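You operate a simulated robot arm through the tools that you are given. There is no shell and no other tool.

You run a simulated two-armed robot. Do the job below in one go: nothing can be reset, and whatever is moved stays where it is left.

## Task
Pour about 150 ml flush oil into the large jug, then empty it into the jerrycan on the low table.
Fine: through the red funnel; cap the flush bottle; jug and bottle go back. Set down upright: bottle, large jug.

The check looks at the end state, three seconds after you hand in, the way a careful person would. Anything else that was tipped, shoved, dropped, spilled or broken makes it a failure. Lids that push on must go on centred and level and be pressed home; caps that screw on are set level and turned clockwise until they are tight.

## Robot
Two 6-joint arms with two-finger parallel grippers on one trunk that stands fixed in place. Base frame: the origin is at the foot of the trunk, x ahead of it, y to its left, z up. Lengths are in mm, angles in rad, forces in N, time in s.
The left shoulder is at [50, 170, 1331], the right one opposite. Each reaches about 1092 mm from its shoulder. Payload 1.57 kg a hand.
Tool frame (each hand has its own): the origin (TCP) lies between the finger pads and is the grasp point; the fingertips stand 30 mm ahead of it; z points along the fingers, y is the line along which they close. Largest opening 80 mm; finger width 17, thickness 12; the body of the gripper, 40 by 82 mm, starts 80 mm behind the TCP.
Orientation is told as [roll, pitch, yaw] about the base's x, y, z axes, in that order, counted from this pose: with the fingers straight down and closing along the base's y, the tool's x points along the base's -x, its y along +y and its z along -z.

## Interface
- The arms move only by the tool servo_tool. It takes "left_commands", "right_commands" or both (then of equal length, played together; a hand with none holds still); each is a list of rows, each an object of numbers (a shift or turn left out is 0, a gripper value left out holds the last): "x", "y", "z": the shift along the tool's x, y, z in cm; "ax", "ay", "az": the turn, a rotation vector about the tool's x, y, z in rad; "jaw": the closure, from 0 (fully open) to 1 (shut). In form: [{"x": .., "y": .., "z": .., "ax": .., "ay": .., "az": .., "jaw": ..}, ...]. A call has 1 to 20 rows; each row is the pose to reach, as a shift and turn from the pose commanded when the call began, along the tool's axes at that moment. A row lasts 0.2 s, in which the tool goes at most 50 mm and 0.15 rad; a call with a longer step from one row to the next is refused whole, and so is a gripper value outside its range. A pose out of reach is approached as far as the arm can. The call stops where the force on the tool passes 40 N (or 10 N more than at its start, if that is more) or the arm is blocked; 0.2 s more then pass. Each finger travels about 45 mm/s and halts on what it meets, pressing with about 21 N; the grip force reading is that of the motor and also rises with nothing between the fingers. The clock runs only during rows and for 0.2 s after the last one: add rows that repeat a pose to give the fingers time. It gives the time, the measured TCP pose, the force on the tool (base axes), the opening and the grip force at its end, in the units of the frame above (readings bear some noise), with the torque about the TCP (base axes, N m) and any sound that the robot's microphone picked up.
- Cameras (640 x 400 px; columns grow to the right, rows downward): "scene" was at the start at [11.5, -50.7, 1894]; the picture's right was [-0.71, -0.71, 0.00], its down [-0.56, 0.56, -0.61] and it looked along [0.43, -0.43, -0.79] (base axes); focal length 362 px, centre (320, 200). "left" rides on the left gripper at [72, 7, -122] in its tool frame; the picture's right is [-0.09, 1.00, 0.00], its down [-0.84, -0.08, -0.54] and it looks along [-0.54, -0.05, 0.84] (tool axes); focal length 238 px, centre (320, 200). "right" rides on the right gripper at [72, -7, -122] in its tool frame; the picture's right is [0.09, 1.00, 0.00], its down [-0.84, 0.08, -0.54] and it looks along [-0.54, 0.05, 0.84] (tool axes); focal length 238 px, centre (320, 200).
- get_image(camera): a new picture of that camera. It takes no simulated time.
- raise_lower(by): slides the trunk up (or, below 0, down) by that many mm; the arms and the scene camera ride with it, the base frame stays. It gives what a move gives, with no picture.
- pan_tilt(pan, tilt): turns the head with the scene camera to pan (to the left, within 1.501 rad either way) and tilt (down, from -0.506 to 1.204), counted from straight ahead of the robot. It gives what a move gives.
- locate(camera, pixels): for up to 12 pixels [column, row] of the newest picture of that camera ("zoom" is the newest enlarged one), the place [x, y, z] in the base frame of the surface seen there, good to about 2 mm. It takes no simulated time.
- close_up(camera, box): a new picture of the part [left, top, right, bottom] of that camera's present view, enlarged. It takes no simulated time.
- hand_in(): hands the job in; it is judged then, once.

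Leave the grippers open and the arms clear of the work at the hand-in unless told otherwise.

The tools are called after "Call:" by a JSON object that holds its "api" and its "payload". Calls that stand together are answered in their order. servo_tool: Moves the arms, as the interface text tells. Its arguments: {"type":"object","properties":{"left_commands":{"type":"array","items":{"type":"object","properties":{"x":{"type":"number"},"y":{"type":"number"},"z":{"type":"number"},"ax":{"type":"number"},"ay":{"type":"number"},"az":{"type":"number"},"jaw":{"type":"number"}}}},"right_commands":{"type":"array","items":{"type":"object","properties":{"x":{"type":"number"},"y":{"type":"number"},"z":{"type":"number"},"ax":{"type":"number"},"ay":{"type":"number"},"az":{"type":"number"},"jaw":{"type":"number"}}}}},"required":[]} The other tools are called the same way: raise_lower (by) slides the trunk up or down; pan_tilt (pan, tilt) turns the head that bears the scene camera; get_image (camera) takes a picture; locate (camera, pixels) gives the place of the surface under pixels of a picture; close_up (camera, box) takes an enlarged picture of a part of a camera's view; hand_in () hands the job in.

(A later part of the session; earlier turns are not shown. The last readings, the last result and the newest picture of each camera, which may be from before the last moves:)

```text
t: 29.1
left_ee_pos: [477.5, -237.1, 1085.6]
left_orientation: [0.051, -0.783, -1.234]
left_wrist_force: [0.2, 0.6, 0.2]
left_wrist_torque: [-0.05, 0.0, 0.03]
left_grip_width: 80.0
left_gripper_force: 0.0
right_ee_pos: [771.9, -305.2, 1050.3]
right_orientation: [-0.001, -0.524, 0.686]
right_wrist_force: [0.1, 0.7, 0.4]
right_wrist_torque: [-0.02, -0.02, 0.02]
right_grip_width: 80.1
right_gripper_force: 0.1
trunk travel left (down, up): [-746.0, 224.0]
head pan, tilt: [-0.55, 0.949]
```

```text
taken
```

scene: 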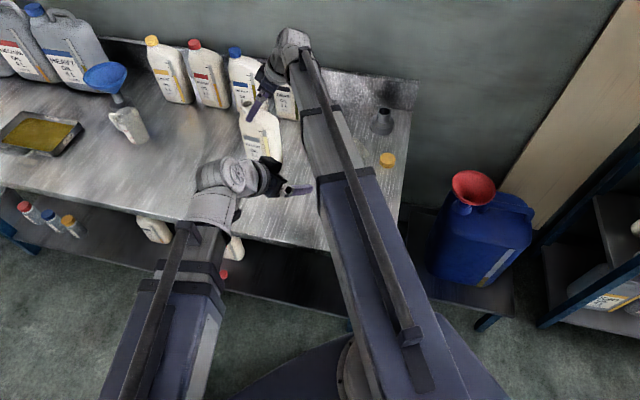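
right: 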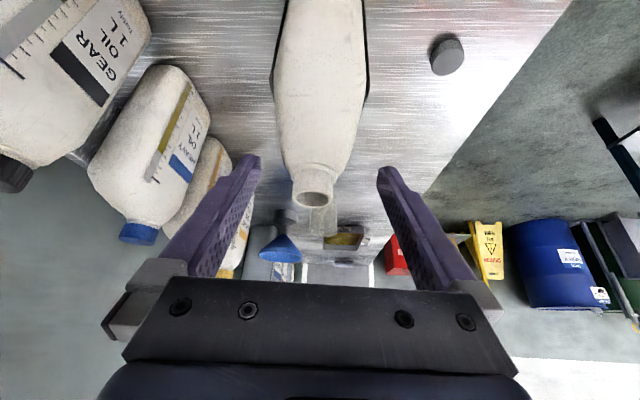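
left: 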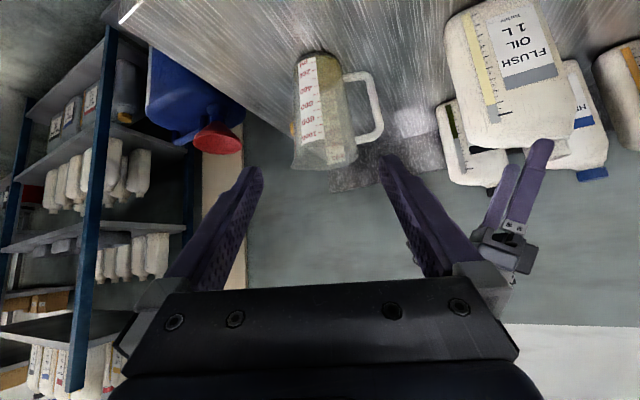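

Fingers are centred on the bottle (body columns 275–368, tips 250/385). Lower 70 mm more and check.

Call:
{"api": "raise_lower", "payload": {"by": -70}}

Call:
{"api": "get_image", "payload": {"camera": "right"}}

Call:
{"api": "get_image", "payload": {"camera": "left"}}

```text
t: 30.1
left_ee_pos: [477.0, -236.6, 1015.7]
left_orientation: [0.051, -0.784, -1.234]
left_wrist_force: [0.1, 0.4, -0.2]
left_wrist_torque: [0.04, 0.0, 0.01]
left_grip_width: 80.1
left_gripper_force: 0.0
right_ee_pos: [770.8, -305.2, 980.9]
right_orientation: [-0.001, -0.525, 0.685]
right_wrist_force: [-0.2, 0.8, -0.7]
right_wrist_torque: [0.02, 0.01, 0.0]
right_grip_width: 79.9
right_gripper_force: 0.1
trunk travel left (down, up): [-676.0, 294.0]
head pan, tilt: [-0.55, 0.949]
```

```text
taken
```

right: 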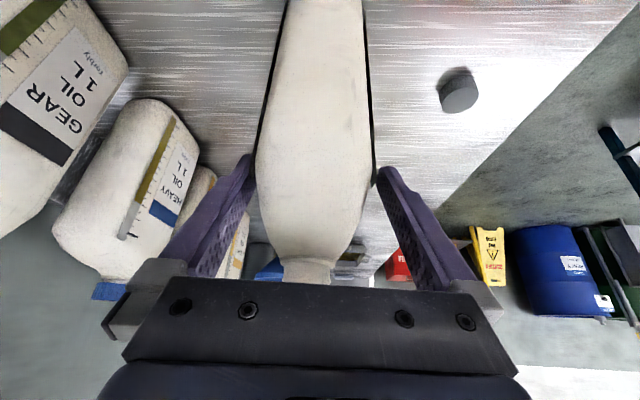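

```text
taken
```

left: 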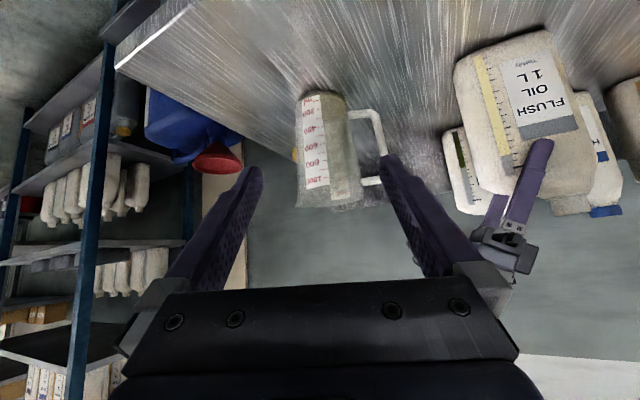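

Clear on both sides. Lower the last 57 mm to TCP z≈924.

Call:
{"api": "raise_lower", "payload": {"by": -57}}

Call:
{"api": "get_image", "payload": {"camera": "left"}}

Call:
{"api": "close_up", "payload": {"camera": "left", "box": [420, 60, 640, 260]}}

Call:
{"api": "get_image", "payload": {"camera": "right"}}

```text
t: 31.1
left_ee_pos: [476.1, -236.3, 958.0]
left_orientation: [0.052, -0.785, -1.236]
left_wrist_force: [0.6, 0.0, 0.2]
left_wrist_torque: [0.01, -0.02, -0.04]
left_grip_width: 79.8
left_gripper_force: 0.0
right_ee_pos: [771.2, -305.6, 924.4]
right_orientation: [0.001, -0.525, 0.686]
right_wrist_force: [-0.5, 0.2, 0.4]
right_wrist_torque: [0.0, -0.02, 0.01]
right_grip_width: 79.9
right_gripper_force: 0.1
trunk travel left (down, up): [-619.0, 351.0]
head pan, tilt: [-0.55, 0.949]
```

```text
taken
```

left: 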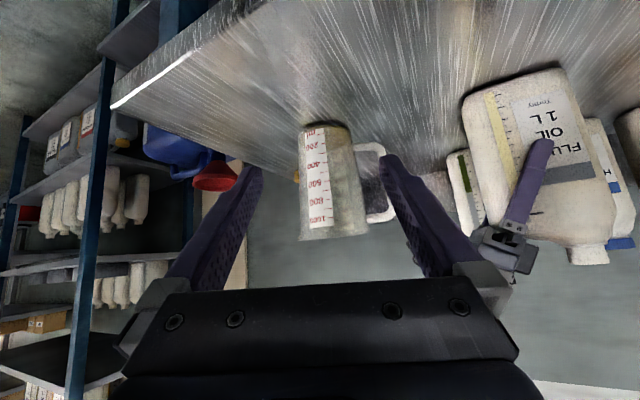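

```text
2.00 times, centred on (530, 160) of left
```

zoom: 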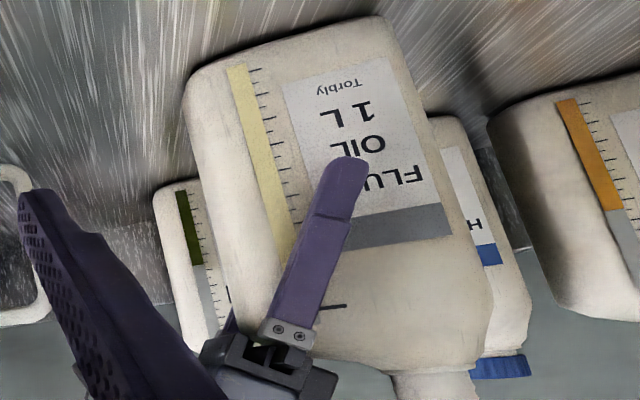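

```text
taken
```

right: 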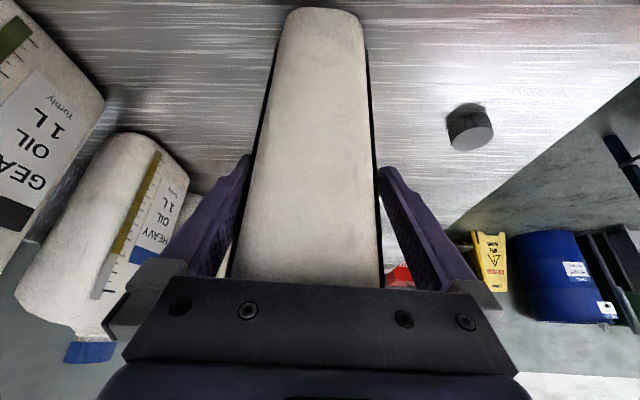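

No contact, fingers straddle the body at mid-upper height. Close the right gripper.

Call:
{"api": "servo_tool", "payload": {"right_commands": [{"jaw": 0.3}, {"jaw": 0.6}, {"jaw": 1}, {"jaw": 1}, {"jaw": 1}, {"jaw": 1}]}}

Call:
{"api": "get_image", "payload": {"camera": "right"}}

```text
t: 32.5
left_ee_pos: [477.9, -237.1, 958.7]
left_orientation: [0.051, -0.783, -1.235]
left_wrist_force: [0.8, 0.3, -0.2]
left_wrist_torque: [0.01, 0.05, 0.01]
left_grip_width: 80.2
left_gripper_force: 0.0
right_ee_pos: [770.2, -306.5, 924.1]
right_orientation: [-0.001, -0.525, 0.687]
right_wrist_force: [1.3, -3.8, 1.1]
right_wrist_torque: [-0.2, -0.13, -0.05]
right_grip_width: 63.1
right_gripper_force: 20.9
trunk travel left (down, up): [-619.0, 351.0]
head pan, tilt: [-0.55, 0.949]
```

```text
taken
```

right: 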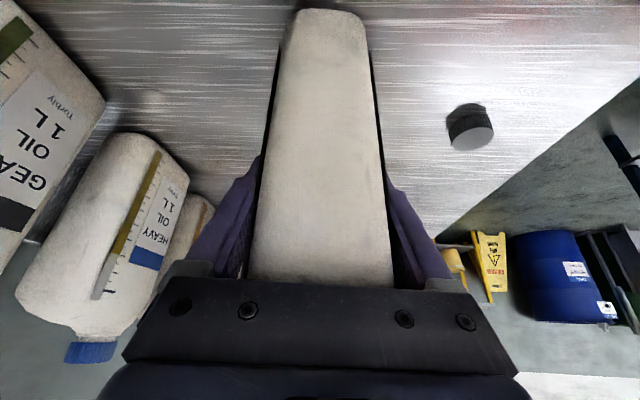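

Gripped, width 63.1 mm, grip 21 N. Lift 30 mm with the trunk and read the weight.

Call:
{"api": "raise_lower", "payload": {"by": 30}}

Call:
{"api": "get_image", "payload": {"camera": "right"}}

Call:
{"api": "get_image", "payload": {"camera": "left"}}

```text
t: 33.3
left_ee_pos: [478.7, -236.1, 987.1]
left_orientation: [0.05, -0.785, -1.234]
left_wrist_force: [-0.2, 0.1, 0.3]
left_wrist_torque: [0.01, 0.02, 0.0]
left_grip_width: 80.1
left_gripper_force: 0.1
right_ee_pos: [771.8, -305.3, 952.3]
right_orientation: [0.002, -0.525, 0.686]
right_wrist_force: [-0.3, 0.0, -8.9]
right_wrist_torque: [-0.09, 0.07, -0.04]
right_grip_width: 62.9
right_gripper_force: 20.5
trunk travel left (down, up): [-649.0, 321.0]
head pan, tilt: [-0.55, 0.949]
```

```text
taken
```

right: 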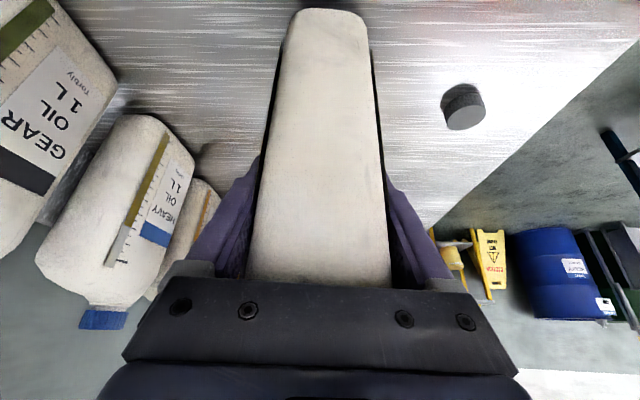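

```text
taken
```

left: 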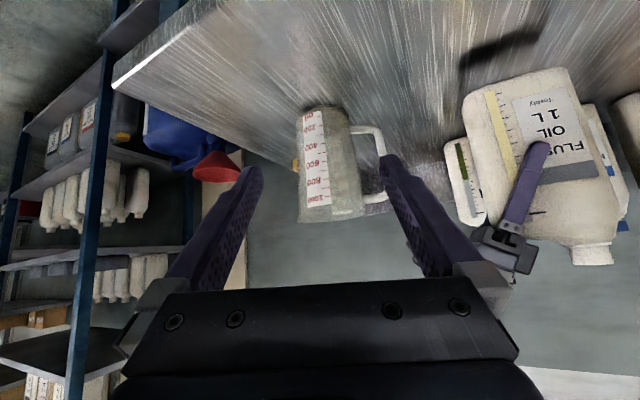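

Firm hold: weight 8.9 N, no rotation in the grip. Raise 175 mm so the bottle base clears the jug rim (base ≈1004 vs rim 971).

Call:
{"api": "raise_lower", "payload": {"by": 175}}

Call:
{"api": "get_image", "payload": {"camera": "scene"}}

Call:
{"api": "get_image", "payload": {"camera": "left"}}

```text
t: 35.2
left_ee_pos: [477.3, -238.3, 1163.3]
left_orientation: [0.05, -0.784, -1.234]
left_wrist_force: [0.5, -0.4, 0.2]
left_wrist_torque: [0.01, -0.02, -0.03]
left_grip_width: 80.1
left_gripper_force: 0.1
right_ee_pos: [772.0, -306.1, 1127.6]
right_orientation: [0.001, -0.525, 0.686]
right_wrist_force: [-0.8, -0.1, -7.8]
right_wrist_torque: [-0.07, 0.12, 0.0]
right_grip_width: 62.8
right_gripper_force: 20.4
trunk travel left (down, up): [-824.0, 146.0]
head pan, tilt: [-0.55, 0.949]
```

```text
taken
```

scene: 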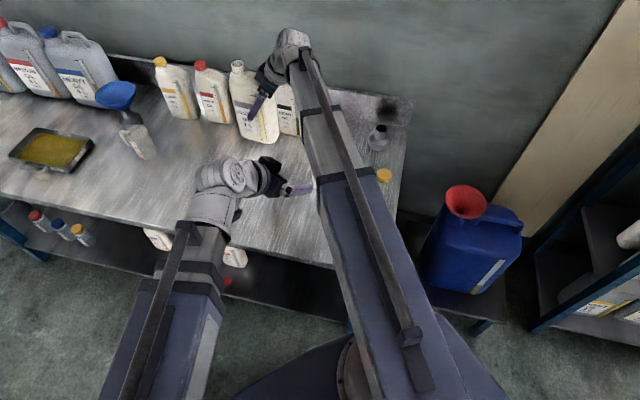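

```text
taken
```

left: 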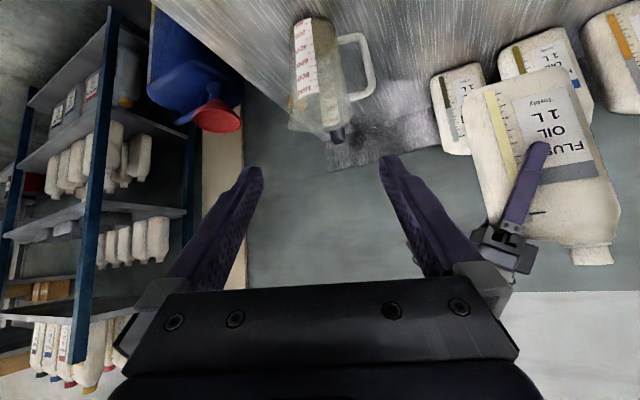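

Bottle steady. Carry it horizontally 386 mm back along its width direction (over the jug at 33 mm clearance) to TCP (465,-541).

Call:
{"api": "servo_tool", "payload": {"right_commands": [{"x": 1.0, "y": 0.037, "z": -0.579}, {"x": 2.6, "y": 0.097, "z": -1.506}, {"x": 4.6, "y": 0.172, "z": -2.665}, {"x": 6.6, "y": 0.247, "z": -3.823}, {"x": 8.6, "y": 0.321, "z": -4.982}, {"x": 10.6, "y": 0.396, "z": -6.14}, {"x": 12.6, "y": 0.471, "z": -7.298}, {"x": 14.6, "y": 0.546, "z": -8.457}, {"x": 16.6, "y": 0.62, "z": -9.615}, {"x": 18.6, "y": 0.695, "z": -10.774}, {"x": 20.6, "y": 0.77, "z": -11.932}, {"x": 22.6, "y": 0.845, "z": -13.091}, {"x": 24.6, "y": 0.92, "z": -14.249}, {"x": 26.6, "y": 0.994, "z": -15.408}, {"x": 28.6, "y": 1.069, "z": -16.566}, {"x": 30.6, "y": 1.144, "z": -17.725}, {"x": 32.3, "y": 1.207, "z": -18.709}, {"x": 33.44, "y": 1.25, "z": -19.37}, {"x": 33.44, "y": 1.25, "z": -19.37}]}}

Call:
{"api": "get_image", "payload": {"camera": "scene"}}

Call:
{"api": "get_image", "payload": {"camera": "left"}}

Call:
{"api": "get_image", "payload": {"camera": "right"}}

```text
t: 39.2
left_ee_pos: [478.2, -236.3, 1162.7]
left_orientation: [0.05, -0.782, -1.234]
left_wrist_force: [-0.5, 0.0, -0.2]
left_wrist_torque: [0.01, -0.01, 0.01]
left_grip_width: 80.2
left_gripper_force: 0.1
right_ee_pos: [464.8, -538.8, 1129.3]
right_orientation: [0.0, -0.525, 0.685]
right_wrist_force: [0.0, -0.1, -9.1]
right_wrist_torque: [-0.08, 0.13, 0.0]
right_grip_width: 63.0
right_gripper_force: 20.3
trunk travel left (down, up): [-824.0, 146.0]
head pan, tilt: [-0.55, 0.949]
```

```text
taken
```

scene: 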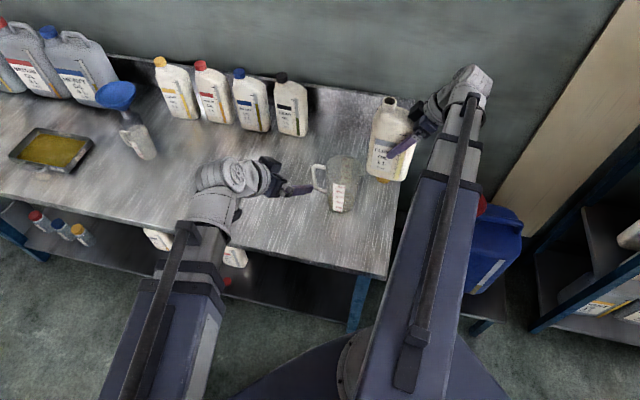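

```text
taken
```

left: 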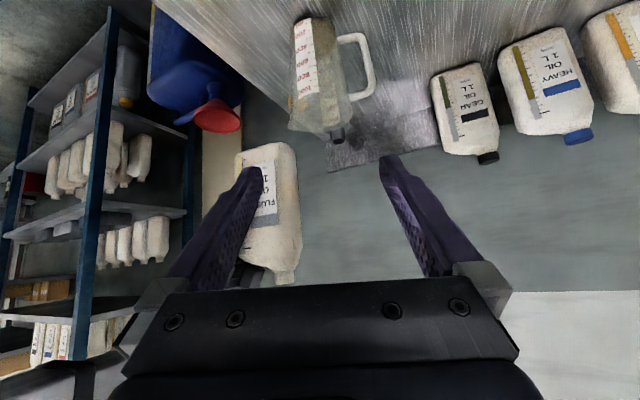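

```text
taken
```

right: 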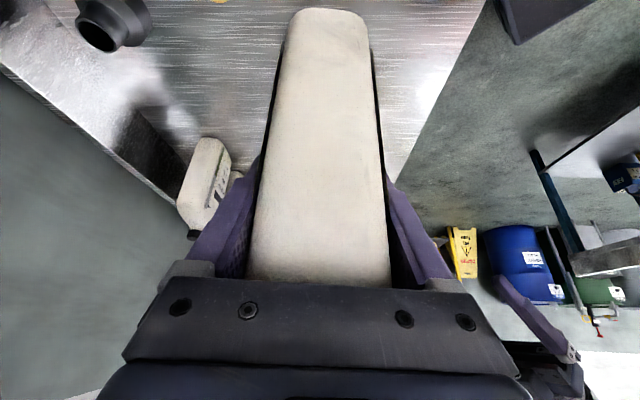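

Arrived at (465,-539,1129). The scene camera now sees the bottle's strip; zoom for the starting level, and the jug.

Call:
{"api": "close_up", "payload": {"camera": "scene", "box": [360, 95, 440, 190]}}

Call:
{"api": "close_up", "payload": {"camera": "scene", "box": [300, 145, 370, 215]}}

Call:
{"api": "close_up", "payload": {"camera": "left", "box": [270, 0, 390, 150]}}

```text
4.21 times, centred on (400, 142) of scene
```

zoom: 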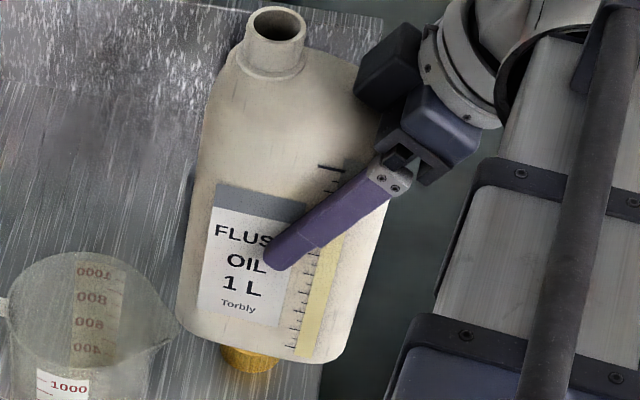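

```text
5.71 times, centred on (335, 180) of scene
```

zoom: 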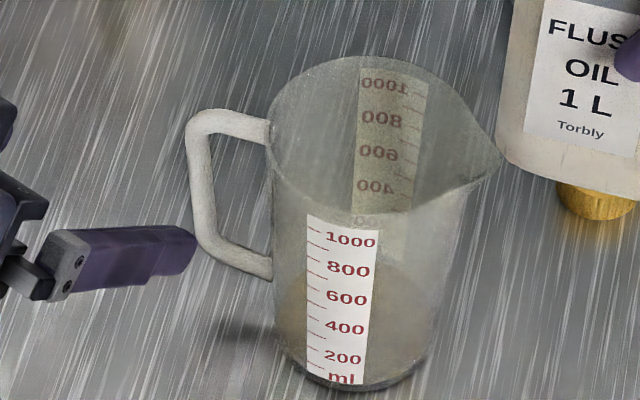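

```text
2.67 times, centred on (330, 75) of left
```

zoom: 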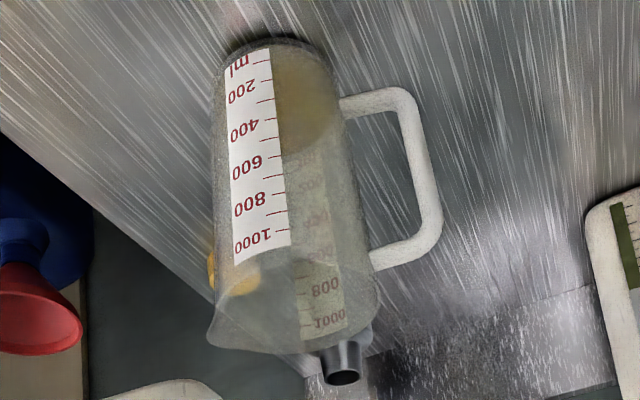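

Strip is hidden behind the finger, so I'll rely on weight and jug level. Tilt the bottle 45° toward the jug (no flow expected yet), neck staying above the jug opening.

Call:
{"api": "servo_tool", "payload": {"right_commands": [{"x": 0.336, "z": 0.58, "ay": 0.0655}, {"x": 0.642, "z": 1.108, "ay": 0.1309}, {"x": 0.887, "z": 1.532, "ay": 0.1964}, {"x": 1.103, "z": 1.904, "ay": 0.2618}, {"x": 1.263, "z": 2.181, "ay": 0.3273}, {"x": 1.378, "z": 2.38, "ay": 0.3927}, {"x": 1.448, "z": 2.501, "ay": 0.4582}, {"x": 1.474, "z": 2.544, "ay": 0.5236}, {"x": 1.448, "z": 2.501, "ay": 0.5891}, {"x": 1.378, "z": 2.38, "ay": 0.6545}, {"x": 1.263, "z": 2.181, "ay": 0.72}, {"x": 1.103, "z": 1.904, "ay": 0.7854}, {"x": 1.103, "z": 1.904, "ay": 0.7854}]}}

Call:
{"api": "get_image", "payload": {"camera": "scene"}}

Call:
{"api": "get_image", "payload": {"camera": "left"}}

Call:
{"api": "get_image", "payload": {"camera": "right"}}

```text
t: 42.0
left_ee_pos: [476.6, -237.2, 1162.1]
left_orientation: [0.051, -0.785, -1.234]
left_wrist_force: [0.0, 0.5, -0.6]
left_wrist_torque: [-0.04, 0.0, -0.01]
left_grip_width: 79.9
left_gripper_force: 0.0
right_ee_pos: [463.8, -541.6, 1106.7]
right_orientation: [0.001, 0.259, 0.686]
right_wrist_force: [0.3, -0.3, -7.4]
right_wrist_torque: [0.05, -0.07, 0.02]
right_grip_width: 62.8
right_gripper_force: 20.7
trunk travel left (down, up): [-824.0, 146.0]
head pan, tilt: [-0.55, 0.949]
```

```text
taken
```

scene: 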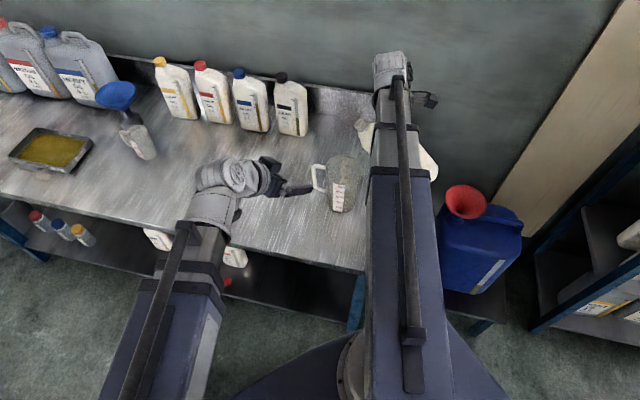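

```text
taken
```

left: 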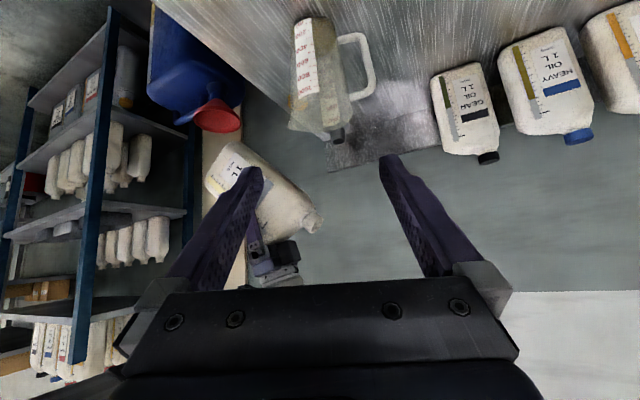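

```text
taken
```

right: 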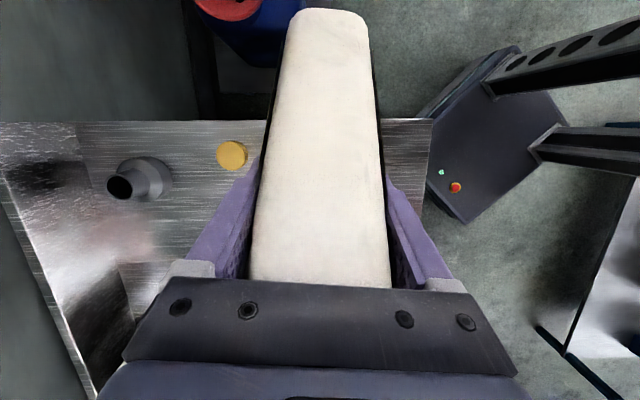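

Tilted 45°, no slip in the grip. Check neck position relative to the jug from the left camera.

Call:
{"api": "close_up", "payload": {"camera": "left", "box": [200, 0, 400, 250]}}

Call:
{"api": "locate", "payload": {"camera": "left", "pixels": [[318, 226], [322, 218], [314, 224], [305, 215], [308, 85], [325, 130], [300, 128], [350, 40]]}}

```text
1.60 times, centred on (300, 125) of left
```

zoom: 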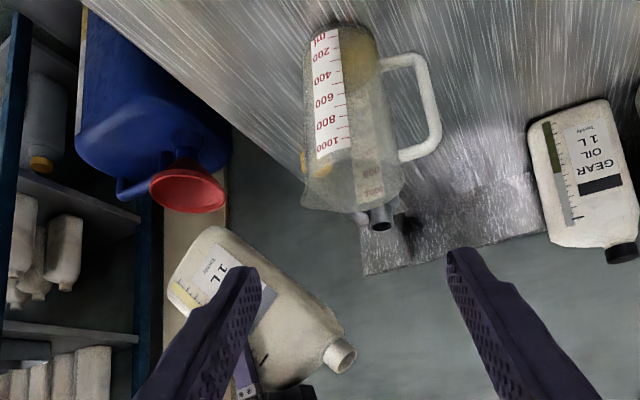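

```text
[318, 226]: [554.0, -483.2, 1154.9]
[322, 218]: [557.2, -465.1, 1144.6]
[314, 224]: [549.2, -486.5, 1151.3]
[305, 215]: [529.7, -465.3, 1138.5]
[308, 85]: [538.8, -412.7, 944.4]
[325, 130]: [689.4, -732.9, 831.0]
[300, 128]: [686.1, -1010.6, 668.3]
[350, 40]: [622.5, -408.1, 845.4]
```

Neck lip is at ≈(557,-465,1145), over the jug (22 mm spout-side of its centre). Lower the trunk 85 mm; bottle side stays ~20 mm above the spout.

Call:
{"api": "raise_lower", "payload": {"by": -85}}

Call:
{"api": "close_up", "payload": {"camera": "left", "box": [200, 0, 400, 250]}}

Call:
{"api": "get_image", "payload": {"camera": "scene"}}

```text
t: 43.2
left_ee_pos: [477.4, -236.3, 1077.7]
left_orientation: [0.048, -0.783, -1.232]
left_wrist_force: [1.2, -0.4, -0.8]
left_wrist_torque: [0.02, 0.0, -0.04]
left_grip_width: 80.2
left_gripper_force: 0.0
right_ee_pos: [465.4, -542.2, 1021.9]
right_orientation: [-0.002, 0.259, 0.686]
right_wrist_force: [-0.6, 0.4, -8.7]
right_wrist_torque: [0.08, -0.09, 0.0]
right_grip_width: 62.7
right_gripper_force: 21.2
trunk travel left (down, up): [-739.0, 231.0]
head pan, tilt: [-0.55, 0.949]
```

```text
1.60 times, centred on (300, 125) of left
```

zoom: 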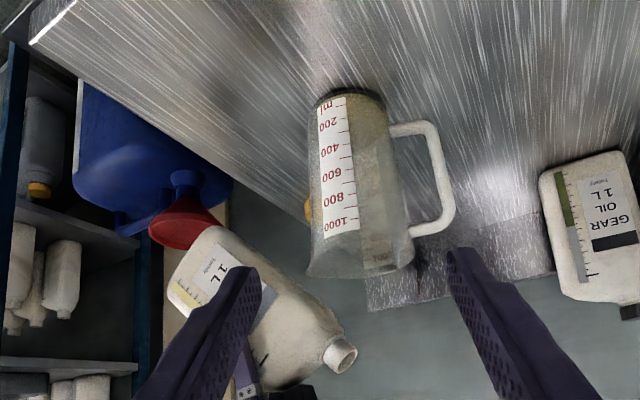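

```text
taken
```

scene: 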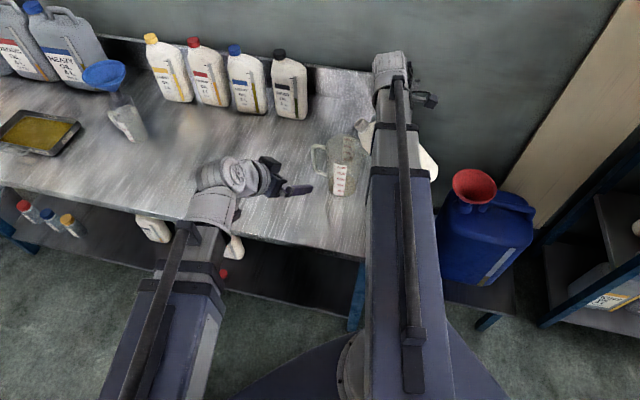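

Zoom on the jug from the left camera for a baseline look at the liquid level through the wall.

Call:
{"api": "close_up", "payload": {"camera": "left", "box": [285, 45, 345, 125]}}

Call:
{"api": "close_up", "payload": {"camera": "scene", "box": [305, 130, 370, 205]}}

Call:
{"api": "servo_tool", "payload": {"right_commands": [{"z": 0}]}}

Call:
{"api": "servo_tool", "payload": {"right_commands": [{"z": 0}]}}

Call:
{"api": "servo_tool", "payload": {"right_commands": [{"z": 0}]}}

Call:
{"api": "servo_tool", "payload": {"right_commands": [{"z": 0}]}}

```text
5.00 times, centred on (315, 85) of left
```

zoom: 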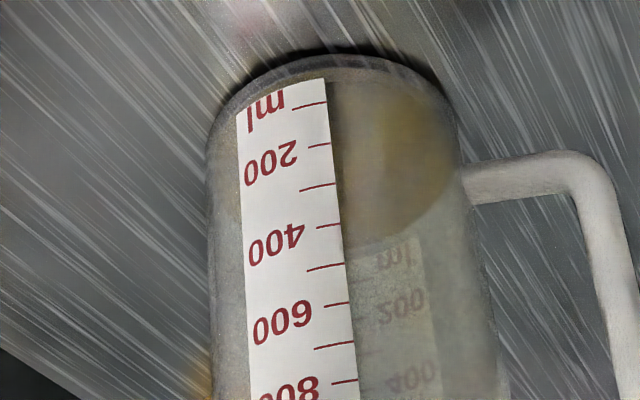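

```text
5.33 times, centred on (338, 168) of scene
```

zoom: 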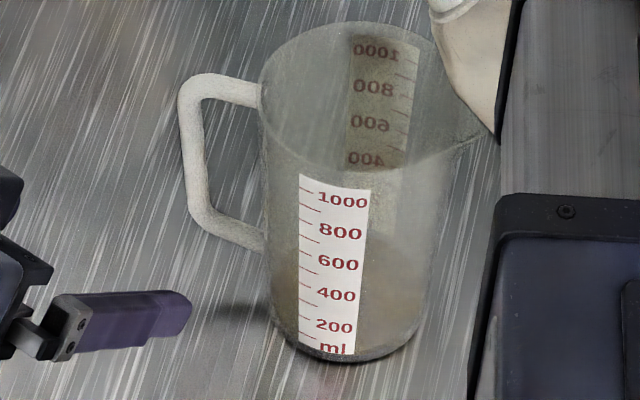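

```text
t: 43.6
left_ee_pos: [477.1, -236.6, 1076.8]
left_orientation: [0.048, -0.783, -1.235]
left_wrist_force: [0.8, -0.6, 0.7]
left_wrist_torque: [0.01, -0.01, -0.02]
left_grip_width: 80.0
left_gripper_force: 0.0
right_ee_pos: [464.6, -542.2, 1021.2]
right_orientation: [0.0, 0.261, 0.684]
right_wrist_force: [-0.5, -0.4, -7.9]
right_wrist_torque: [0.04, -0.08, -0.02]
right_grip_width: 62.6
right_gripper_force: 20.8
trunk travel left (down, up): [-739.0, 231.0]
head pan, tilt: [-0.55, 0.949]
```

```text
t: 44.0
left_ee_pos: [477.6, -237.2, 1076.9]
left_orientation: [0.049, -0.784, -1.234]
left_wrist_force: [0.4, 0.0, 0.1]
left_wrist_torque: [0.02, -0.01, 0.0]
left_grip_width: 80.2
left_gripper_force: 0.1
right_ee_pos: [464.0, -542.0, 1019.7]
right_orientation: [-0.001, 0.261, 0.685]
right_wrist_force: [-0.5, -0.4, -8.5]
right_wrist_torque: [0.04, -0.09, -0.01]
right_grip_width: 62.9
right_gripper_force: 21.7
trunk travel left (down, up): [-739.0, 231.0]
head pan, tilt: [-0.55, 0.949]
```

```text
t: 44.5
left_ee_pos: [476.6, -236.3, 1078.2]
left_orientation: [0.048, -0.783, -1.233]
left_wrist_force: [0.5, 0.2, -0.6]
left_wrist_torque: [0.02, 0.03, 0.04]
left_grip_width: 79.9
left_gripper_force: 0.1
right_ee_pos: [464.4, -543.2, 1020.3]
right_orientation: [0.001, 0.261, 0.685]
right_wrist_force: [0.1, -0.5, -8.0]
right_wrist_torque: [0.05, -0.08, -0.01]
right_grip_width: 62.6
right_gripper_force: 20.7
trunk travel left (down, up): [-739.0, 231.0]
head pan, tilt: [-0.55, 0.949]
```

```text
t: 44.9
left_ee_pos: [477.9, -237.3, 1077.4]
left_orientation: [0.049, -0.784, -1.234]
left_wrist_force: [0.0, 0.8, -0.6]
left_wrist_torque: [0.01, 0.01, 0.0]
left_grip_width: 79.9
left_gripper_force: 0.0
right_ee_pos: [464.4, -542.1, 1021.5]
right_orientation: [0.0, 0.259, 0.685]
right_wrist_force: [1.0, -0.2, -9.2]
right_wrist_torque: [0.07, -0.06, -0.02]
right_grip_width: 62.9
right_gripper_force: 21.2
trunk travel left (down, up): [-739.0, 231.0]
head pan, tilt: [-0.55, 0.949]
```

Baseline weight averages ≈8.4 N. Now creep the tilt: +7.5° to ≈52.5°, slowly.

Call:
{"api": "servo_tool", "payload": {"right_commands": [{"x": 0.05, "z": -0.2, "ay": 0.033}, {"x": 0.11, "z": -0.41, "ay": 0.066}, {"x": 0.17, "z": -0.64, "ay": 0.099}, {"x": 0.23, "z": -0.87, "ay": 0.131}, {"x": 0.23, "z": -0.87, "ay": 0.131}, {"x": 0.23, "z": -0.87, "ay": 0.131}]}}

Call:
{"api": "close_up", "payload": {"camera": "left", "box": [220, 30, 400, 255]}}

```text
t: 46.2
left_ee_pos: [476.9, -236.6, 1078.0]
left_orientation: [0.049, -0.783, -1.234]
left_wrist_force: [-0.9, -0.4, 0.1]
left_wrist_torque: [0.03, 0.01, -0.01]
left_grip_width: 80.0
left_gripper_force: 0.1
right_ee_pos: [463.0, -543.0, 1029.9]
right_orientation: [0.0, 0.39, 0.686]
right_wrist_force: [0.3, 0.1, -8.8]
right_wrist_torque: [0.06, -0.12, 0.0]
right_grip_width: 62.9
right_gripper_force: 20.9
trunk travel left (down, up): [-739.0, 231.0]
head pan, tilt: [-0.55, 0.949]
```

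```text
1.78 times, centred on (310, 142) of left
```

zoom: 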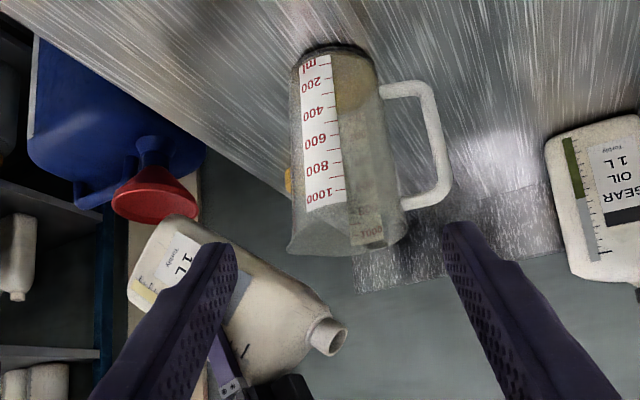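

No flow yet at ~52°. Another +3.5°.

Call:
{"api": "servo_tool", "payload": {"right_commands": [{"x": 0.1, "z": -0.26, "ay": 0.0305}, {"x": 0.21, "z": -0.52, "ay": 0.061}, {"x": 0.21, "z": -0.52, "ay": 0.061}, {"x": 0.21, "z": -0.52, "ay": 0.061}]}}

Call:
{"api": "close_up", "payload": {"camera": "left", "box": [220, 30, 400, 255]}}

```text
t: 47.2
left_ee_pos: [476.9, -237.6, 1077.9]
left_orientation: [0.05, -0.783, -1.232]
left_wrist_force: [0.3, -0.3, -0.9]
left_wrist_torque: [-0.03, -0.05, 0.0]
left_grip_width: 79.9
left_gripper_force: 0.0
right_ee_pos: [463.8, -543.9, 1034.5]
right_orientation: [0.0, 0.452, 0.686]
right_wrist_force: [0.3, 0.6, -8.4]
right_wrist_torque: [0.1, -0.13, 0.02]
right_grip_width: 62.7
right_gripper_force: 20.6
trunk travel left (down, up): [-739.0, 231.0]
head pan, tilt: [-0.55, 0.949]
```

```text
1.78 times, centred on (310, 142) of left
```

zoom: 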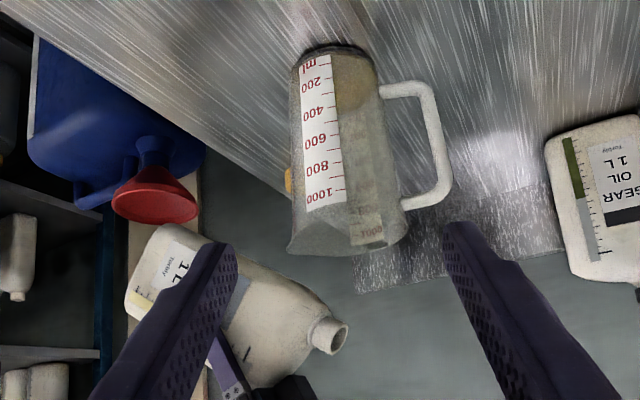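

θ≈56°, still none. +2.5°.

Call:
{"api": "servo_tool", "payload": {"right_commands": [{"x": 0.1, "z": -0.2, "ay": 0.022}, {"x": 0.19, "z": -0.39, "ay": 0.044}, {"x": 0.19, "z": -0.39, "ay": 0.044}, {"x": 0.19, "z": -0.39, "ay": 0.044}]}}

Call:
{"api": "close_up", "payload": {"camera": "left", "box": [220, 30, 400, 255]}}

```text
t: 48.2
left_ee_pos: [477.4, -236.6, 1077.1]
left_orientation: [0.049, -0.783, -1.234]
left_wrist_force: [0.4, -0.4, -0.5]
left_wrist_torque: [0.0, 0.05, 0.0]
left_grip_width: 79.9
left_gripper_force: 0.0
right_ee_pos: [463.5, -543.0, 1039.6]
right_orientation: [0.0, 0.495, 0.685]
right_wrist_force: [-0.7, -0.3, -7.9]
right_wrist_torque: [0.13, -0.13, 0.0]
right_grip_width: 62.9
right_gripper_force: 20.7
trunk travel left (down, up): [-739.0, 231.0]
head pan, tilt: [-0.55, 0.949]
```

```text
1.78 times, centred on (310, 142) of left
```

zoom: 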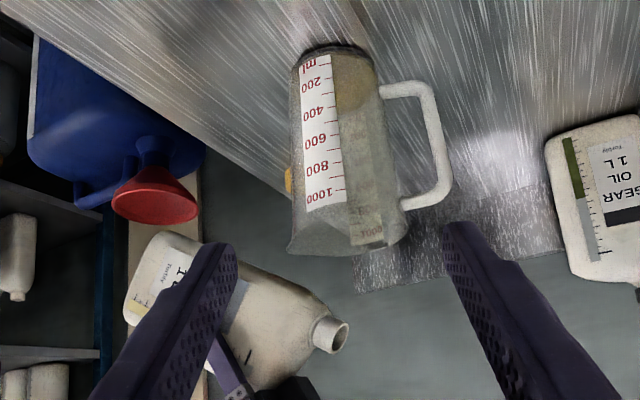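

θ≈58.5°, none. +2.5°.

Call:
{"api": "servo_tool", "payload": {"right_commands": [{"x": 0.11, "z": -0.21, "ay": 0.022}, {"x": 0.22, "z": -0.41, "ay": 0.044}, {"x": 0.22, "z": -0.41, "ay": 0.044}, {"x": 0.22, "z": -0.41, "ay": 0.044}]}}

Call:
{"api": "close_up", "payload": {"camera": "left", "box": [220, 30, 400, 255]}}

```text
t: 49.2
left_ee_pos: [477.5, -237.3, 1077.5]
left_orientation: [0.048, -0.784, -1.234]
left_wrist_force: [-0.3, 0.0, 0.0]
left_wrist_torque: [0.01, 0.03, -0.01]
left_grip_width: 80.0
left_gripper_force: 0.0
right_ee_pos: [463.8, -541.3, 1044.0]
right_orientation: [0.0, 0.538, 0.685]
right_wrist_force: [-0.8, -0.5, -8.6]
right_wrist_torque: [0.11, -0.13, -0.01]
right_grip_width: 62.4
right_gripper_force: 21.0
trunk travel left (down, up): [-739.0, 231.0]
head pan, tilt: [-0.55, 0.949]
```

```text
1.78 times, centred on (310, 142) of left
```

zoom: 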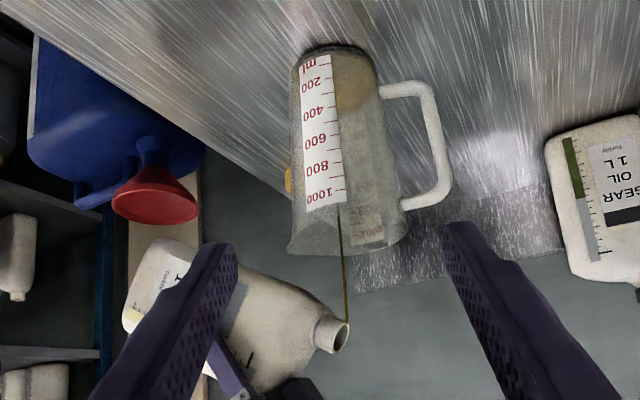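

A thin stream started at θ≈61°, falling into the jug. Hold 1 s and check.

Call:
{"api": "servo_tool", "payload": {"right_commands": [{"z": 0}, {"z": 0}, {"z": 0}, {"z": 0}, {"z": 0}]}}

Call:
{"api": "close_up", "payload": {"camera": "left", "box": [220, 30, 400, 255]}}

Call:
{"api": "close_up", "payload": {"camera": "left", "box": [285, 45, 345, 125]}}

```text
t: 50.5
left_ee_pos: [476.8, -235.7, 1077.0]
left_orientation: [0.049, -0.784, -1.233]
left_wrist_force: [0.0, 0.3, -0.6]
left_wrist_torque: [-0.01, 0.01, 0.0]
left_grip_width: 80.0
left_gripper_force: 0.0
right_ee_pos: [463.1, -542.7, 1044.4]
right_orientation: [0.0, 0.539, 0.686]
right_wrist_force: [-0.2, -1.0, -8.3]
right_wrist_torque: [0.1, -0.14, 0.01]
right_grip_width: 62.8
right_gripper_force: 21.6
trunk travel left (down, up): [-739.0, 231.0]
head pan, tilt: [-0.55, 0.949]
```

```text
1.78 times, centred on (310, 142) of left
```

zoom: 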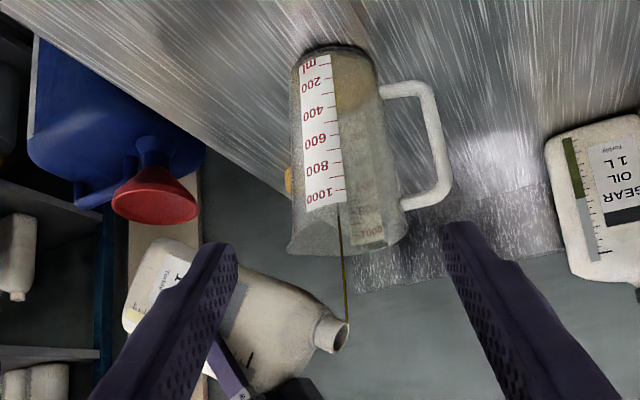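

```text
5.00 times, centred on (315, 85) of left
```

zoom: 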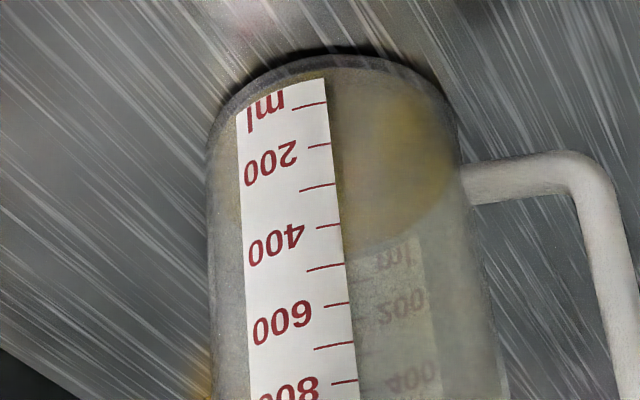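

Slow trickle. Calibrate the jug's scale heights by locating the tick marks, then tilt +2°.

Call:
{"api": "locate", "payload": {"camera": "zoom", "pixels": [[312, 104], [318, 147], [320, 187], [325, 226], [325, 268], [333, 304], [340, 382]]}}

Call:
{"api": "servo_tool", "payload": {"right_commands": [{"x": 0.09, "z": -0.17, "ay": 0.0175}, {"x": 0.19, "z": -0.34, "ay": 0.035}, {"x": 0.19, "z": -0.34, "ay": 0.035}, {"x": 0.19, "z": -0.34, "ay": 0.035}, {"x": 0.19, "z": -0.34, "ay": 0.035}, {"x": 0.19, "z": -0.34, "ay": 0.035}, {"x": 0.19, "z": -0.34, "ay": 0.035}]}}

Call:
{"api": "close_up", "payload": {"camera": "left", "box": [220, 30, 400, 255]}}

Call:
{"api": "close_up", "payload": {"camera": "left", "box": [285, 45, 345, 125]}}

```text
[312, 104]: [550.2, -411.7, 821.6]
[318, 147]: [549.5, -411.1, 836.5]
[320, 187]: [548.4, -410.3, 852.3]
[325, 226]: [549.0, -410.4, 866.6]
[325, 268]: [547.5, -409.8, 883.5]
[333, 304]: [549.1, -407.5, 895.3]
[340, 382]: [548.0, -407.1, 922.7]
```

```text
t: 52.0
left_ee_pos: [477.3, -237.7, 1078.0]
left_orientation: [0.049, -0.783, -1.234]
left_wrist_force: [0.0, 0.1, 0.1]
left_wrist_torque: [0.0, -0.01, 0.01]
left_grip_width: 80.1
left_gripper_force: 0.0
right_ee_pos: [463.9, -542.5, 1048.5]
right_orientation: [0.0, 0.574, 0.684]
right_wrist_force: [0.0, 0.6, -8.5]
right_wrist_torque: [0.1, -0.11, -0.01]
right_grip_width: 62.8
right_gripper_force: 20.9
trunk travel left (down, up): [-739.0, 231.0]
head pan, tilt: [-0.55, 0.949]
```

```text
1.78 times, centred on (310, 142) of left
```

zoom: 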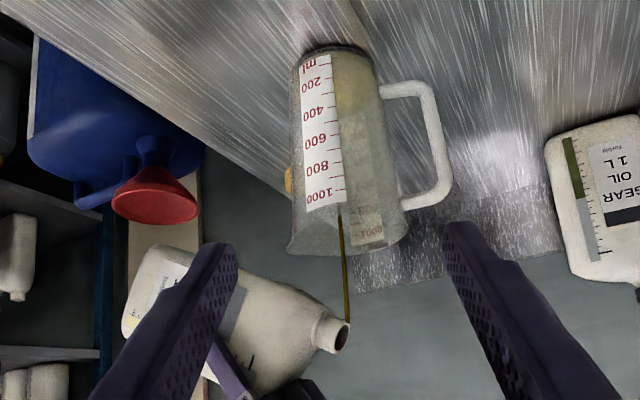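

```text
5.00 times, centred on (315, 85) of left
```

zoom: 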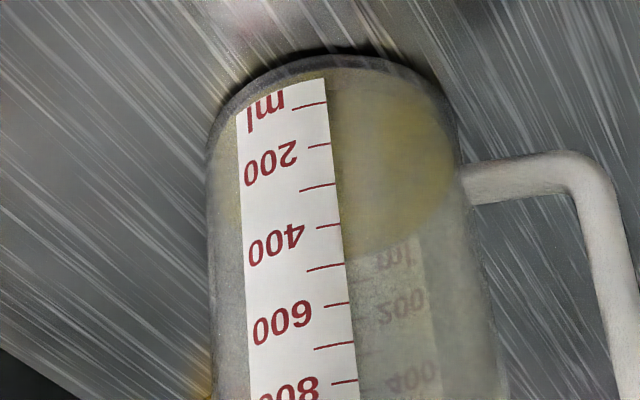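

Scale marks: 100 ml at z≈821.6, 200 at 836.5, 300 at 852 — so current leftover ≈25–30 ml and target level ≈833 (just under the 200 mark). Keep pouring: hold 2 s.

Call:
{"api": "servo_tool", "payload": {"right_commands": [{"z": 0}, {"z": 0}, {"z": 0}, {"z": 0}, {"z": 0}, {"z": 0}, {"z": 0}, {"z": 0}, {"z": 0}]}}

Call:
{"api": "close_up", "payload": {"camera": "left", "box": [285, 40, 335, 90]}}

Call:
{"api": "close_up", "payload": {"camera": "left", "box": [220, 30, 400, 255]}}

```text
t: 54.0
left_ee_pos: [477.4, -236.8, 1078.0]
left_orientation: [0.049, -0.785, -1.234]
left_wrist_force: [0.3, 0.1, -0.2]
left_wrist_torque: [0.01, 0.0, 0.01]
left_grip_width: 79.7
left_gripper_force: 0.1
right_ee_pos: [463.8, -541.3, 1049.1]
right_orientation: [0.0, 0.573, 0.685]
right_wrist_force: [0.8, -0.3, -7.4]
right_wrist_torque: [0.1, -0.16, -0.02]
right_grip_width: 62.6
right_gripper_force: 21.7
trunk travel left (down, up): [-739.0, 231.0]
head pan, tilt: [-0.55, 0.949]
```

```text
8.00 times, centred on (310, 65) of left
```

zoom: 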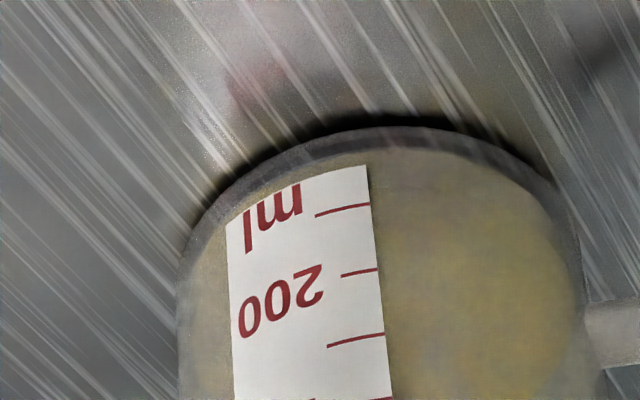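

```text
1.78 times, centred on (310, 142) of left
```

zoom: 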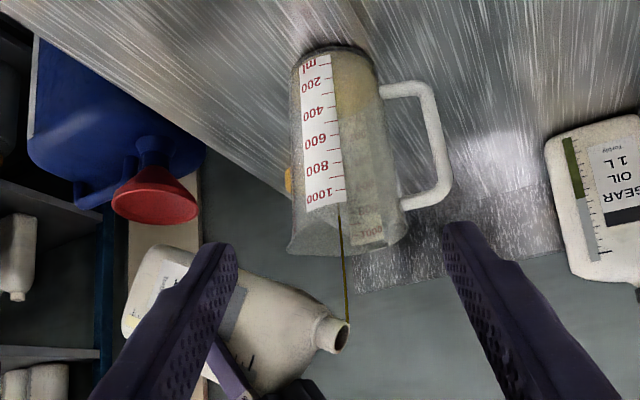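

The flow thins out as it equalises at 63°. Go +2° and hold ~2 s.

Call:
{"api": "servo_tool", "payload": {"right_commands": [{"x": 0.11, "z": -0.17, "ay": 0.0175}, {"x": 0.23, "z": -0.35, "ay": 0.035}, {"x": 0.23, "z": -0.35, "ay": 0.035}, {"x": 0.23, "z": -0.35, "ay": 0.035}, {"x": 0.23, "z": -0.35, "ay": 0.035}, {"x": 0.23, "z": -0.35, "ay": 0.035}, {"x": 0.23, "z": -0.35, "ay": 0.035}, {"x": 0.23, "z": -0.35, "ay": 0.035}, {"x": 0.23, "z": -0.35, "ay": 0.035}, {"x": 0.23, "z": -0.35, "ay": 0.035}, {"x": 0.23, "z": -0.35, "ay": 0.035}, {"x": 0.23, "z": -0.35, "ay": 0.035}]}}

Call:
{"api": "close_up", "payload": {"camera": "left", "box": [285, 40, 345, 100]}}

Call:
{"api": "close_up", "payload": {"camera": "left", "box": [220, 30, 400, 255]}}

```text
t: 56.6
left_ee_pos: [478.3, -236.7, 1076.8]
left_orientation: [0.049, -0.786, -1.233]
left_wrist_force: [0.0, -0.1, -0.5]
left_wrist_torque: [0.0, 0.01, -0.02]
left_grip_width: 80.0
left_gripper_force: 0.1
right_ee_pos: [464.4, -541.8, 1053.1]
right_orientation: [0.001, 0.61, 0.687]
right_wrist_force: [0.0, -0.1, -8.3]
right_wrist_torque: [0.14, -0.13, -0.03]
right_grip_width: 62.8
right_gripper_force: 20.9
trunk travel left (down, up): [-739.0, 231.0]
head pan, tilt: [-0.55, 0.949]
```

```text
6.67 times, centred on (315, 70) of left
```

zoom: 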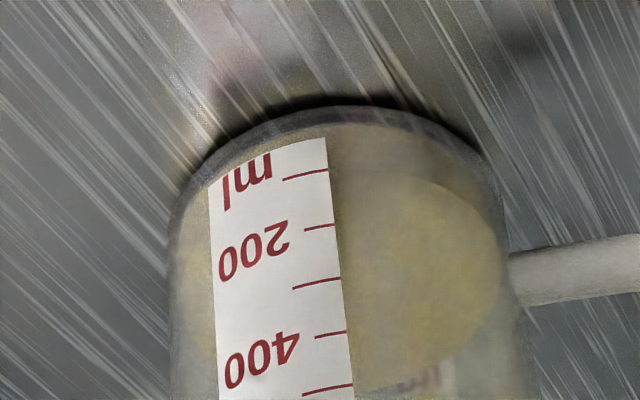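

```text
1.78 times, centred on (310, 142) of left
```

zoom: 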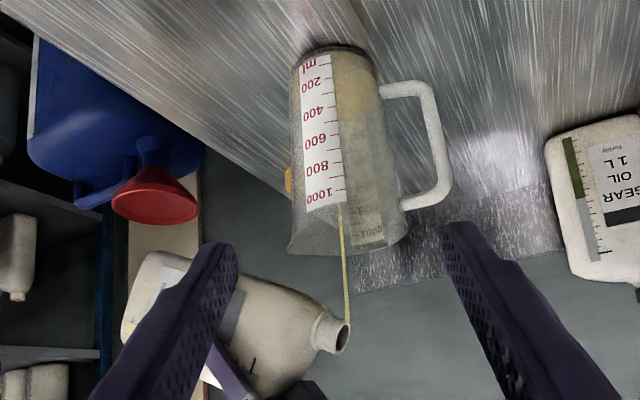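

The surface's near edge is now visible at about the 100 ml tick (zoom y≈172). Poured ≈70 ml. Hold 1.2 s more and check.

Call:
{"api": "servo_tool", "payload": {"right_commands": [{"z": 0}, {"z": 0}, {"z": 0}, {"z": 0}, {"z": 0}]}}

Call:
{"api": "close_up", "payload": {"camera": "left", "box": [285, 40, 345, 100]}}

Call:
{"api": "close_up", "payload": {"camera": "left", "box": [220, 30, 400, 255]}}

```text
t: 57.9
left_ee_pos: [476.6, -237.2, 1077.8]
left_orientation: [0.049, -0.783, -1.235]
left_wrist_force: [-0.5, -0.2, -0.6]
left_wrist_torque: [-0.03, -0.03, 0.0]
left_grip_width: 79.9
left_gripper_force: 0.1
right_ee_pos: [464.6, -541.8, 1053.5]
right_orientation: [0.001, 0.61, 0.686]
right_wrist_force: [0.8, 0.0, -8.3]
right_wrist_torque: [0.11, -0.16, 0.02]
right_grip_width: 62.6
right_gripper_force: 21.1
trunk travel left (down, up): [-739.0, 231.0]
head pan, tilt: [-0.55, 0.949]
```

```text
6.67 times, centred on (315, 70) of left
```

zoom: 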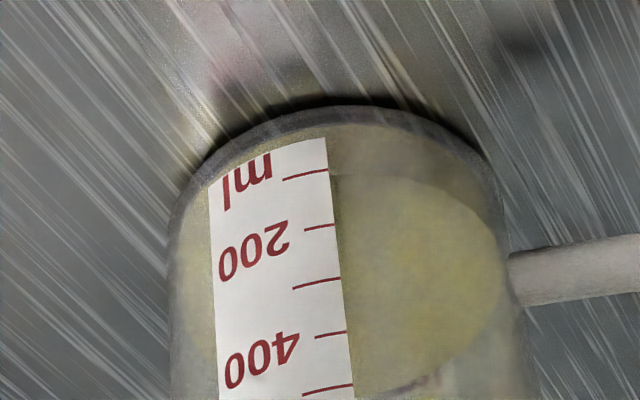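

```text
1.78 times, centred on (310, 142) of left
```

zoom: 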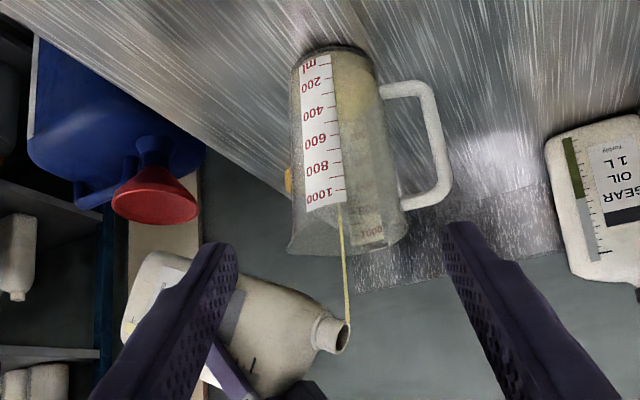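

Level rises slowly (~110 ml mark). +1° and hold 1.6 s.

Call:
{"api": "servo_tool", "payload": {"right_commands": [{"x": 0.13, "z": -0.18, "ay": 0.0175}, {"x": 0.13, "z": -0.18, "ay": 0.0175}, {"x": 0.13, "z": -0.18, "ay": 0.0175}, {"x": 0.13, "z": -0.18, "ay": 0.0175}, {"x": 0.13, "z": -0.18, "ay": 0.0175}, {"x": 0.13, "z": -0.18, "ay": 0.0175}, {"x": 0.13, "z": -0.18, "ay": 0.0175}, {"x": 0.13, "z": -0.18, "ay": 0.0175}]}}

Call:
{"api": "close_up", "payload": {"camera": "left", "box": [285, 40, 345, 100]}}

Call:
{"api": "close_up", "payload": {"camera": "left", "box": [220, 30, 400, 255]}}

```text
t: 59.6
left_ee_pos: [478.0, -236.5, 1077.3]
left_orientation: [0.049, -0.783, -1.234]
left_wrist_force: [-1.6, 0.0, -0.4]
left_wrist_torque: [-0.04, -0.03, 0.01]
left_grip_width: 80.2
left_gripper_force: 0.0
right_ee_pos: [464.4, -541.7, 1055.5]
right_orientation: [0.0, 0.626, 0.684]
right_wrist_force: [-0.4, 0.2, -7.5]
right_wrist_torque: [0.08, -0.16, 0.0]
right_grip_width: 62.7
right_gripper_force: 21.5
trunk travel left (down, up): [-739.0, 231.0]
head pan, tilt: [-0.55, 0.949]
```

```text
6.67 times, centred on (315, 70) of left
```

zoom: 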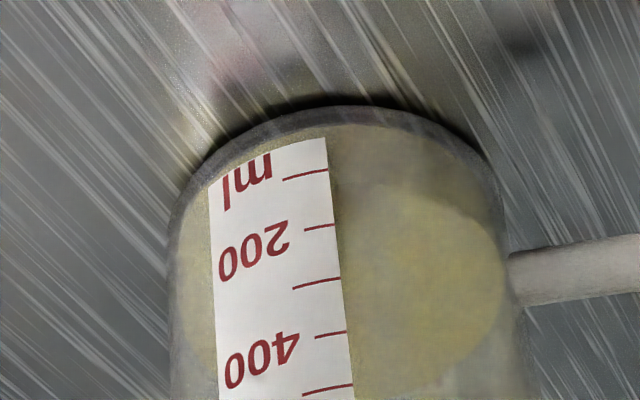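

```text
1.78 times, centred on (310, 142) of left
```

zoom: 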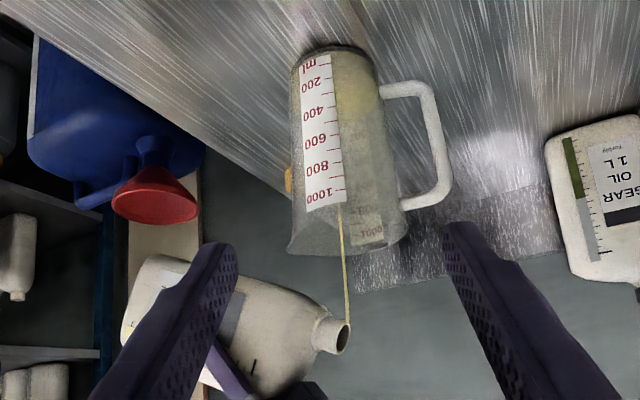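

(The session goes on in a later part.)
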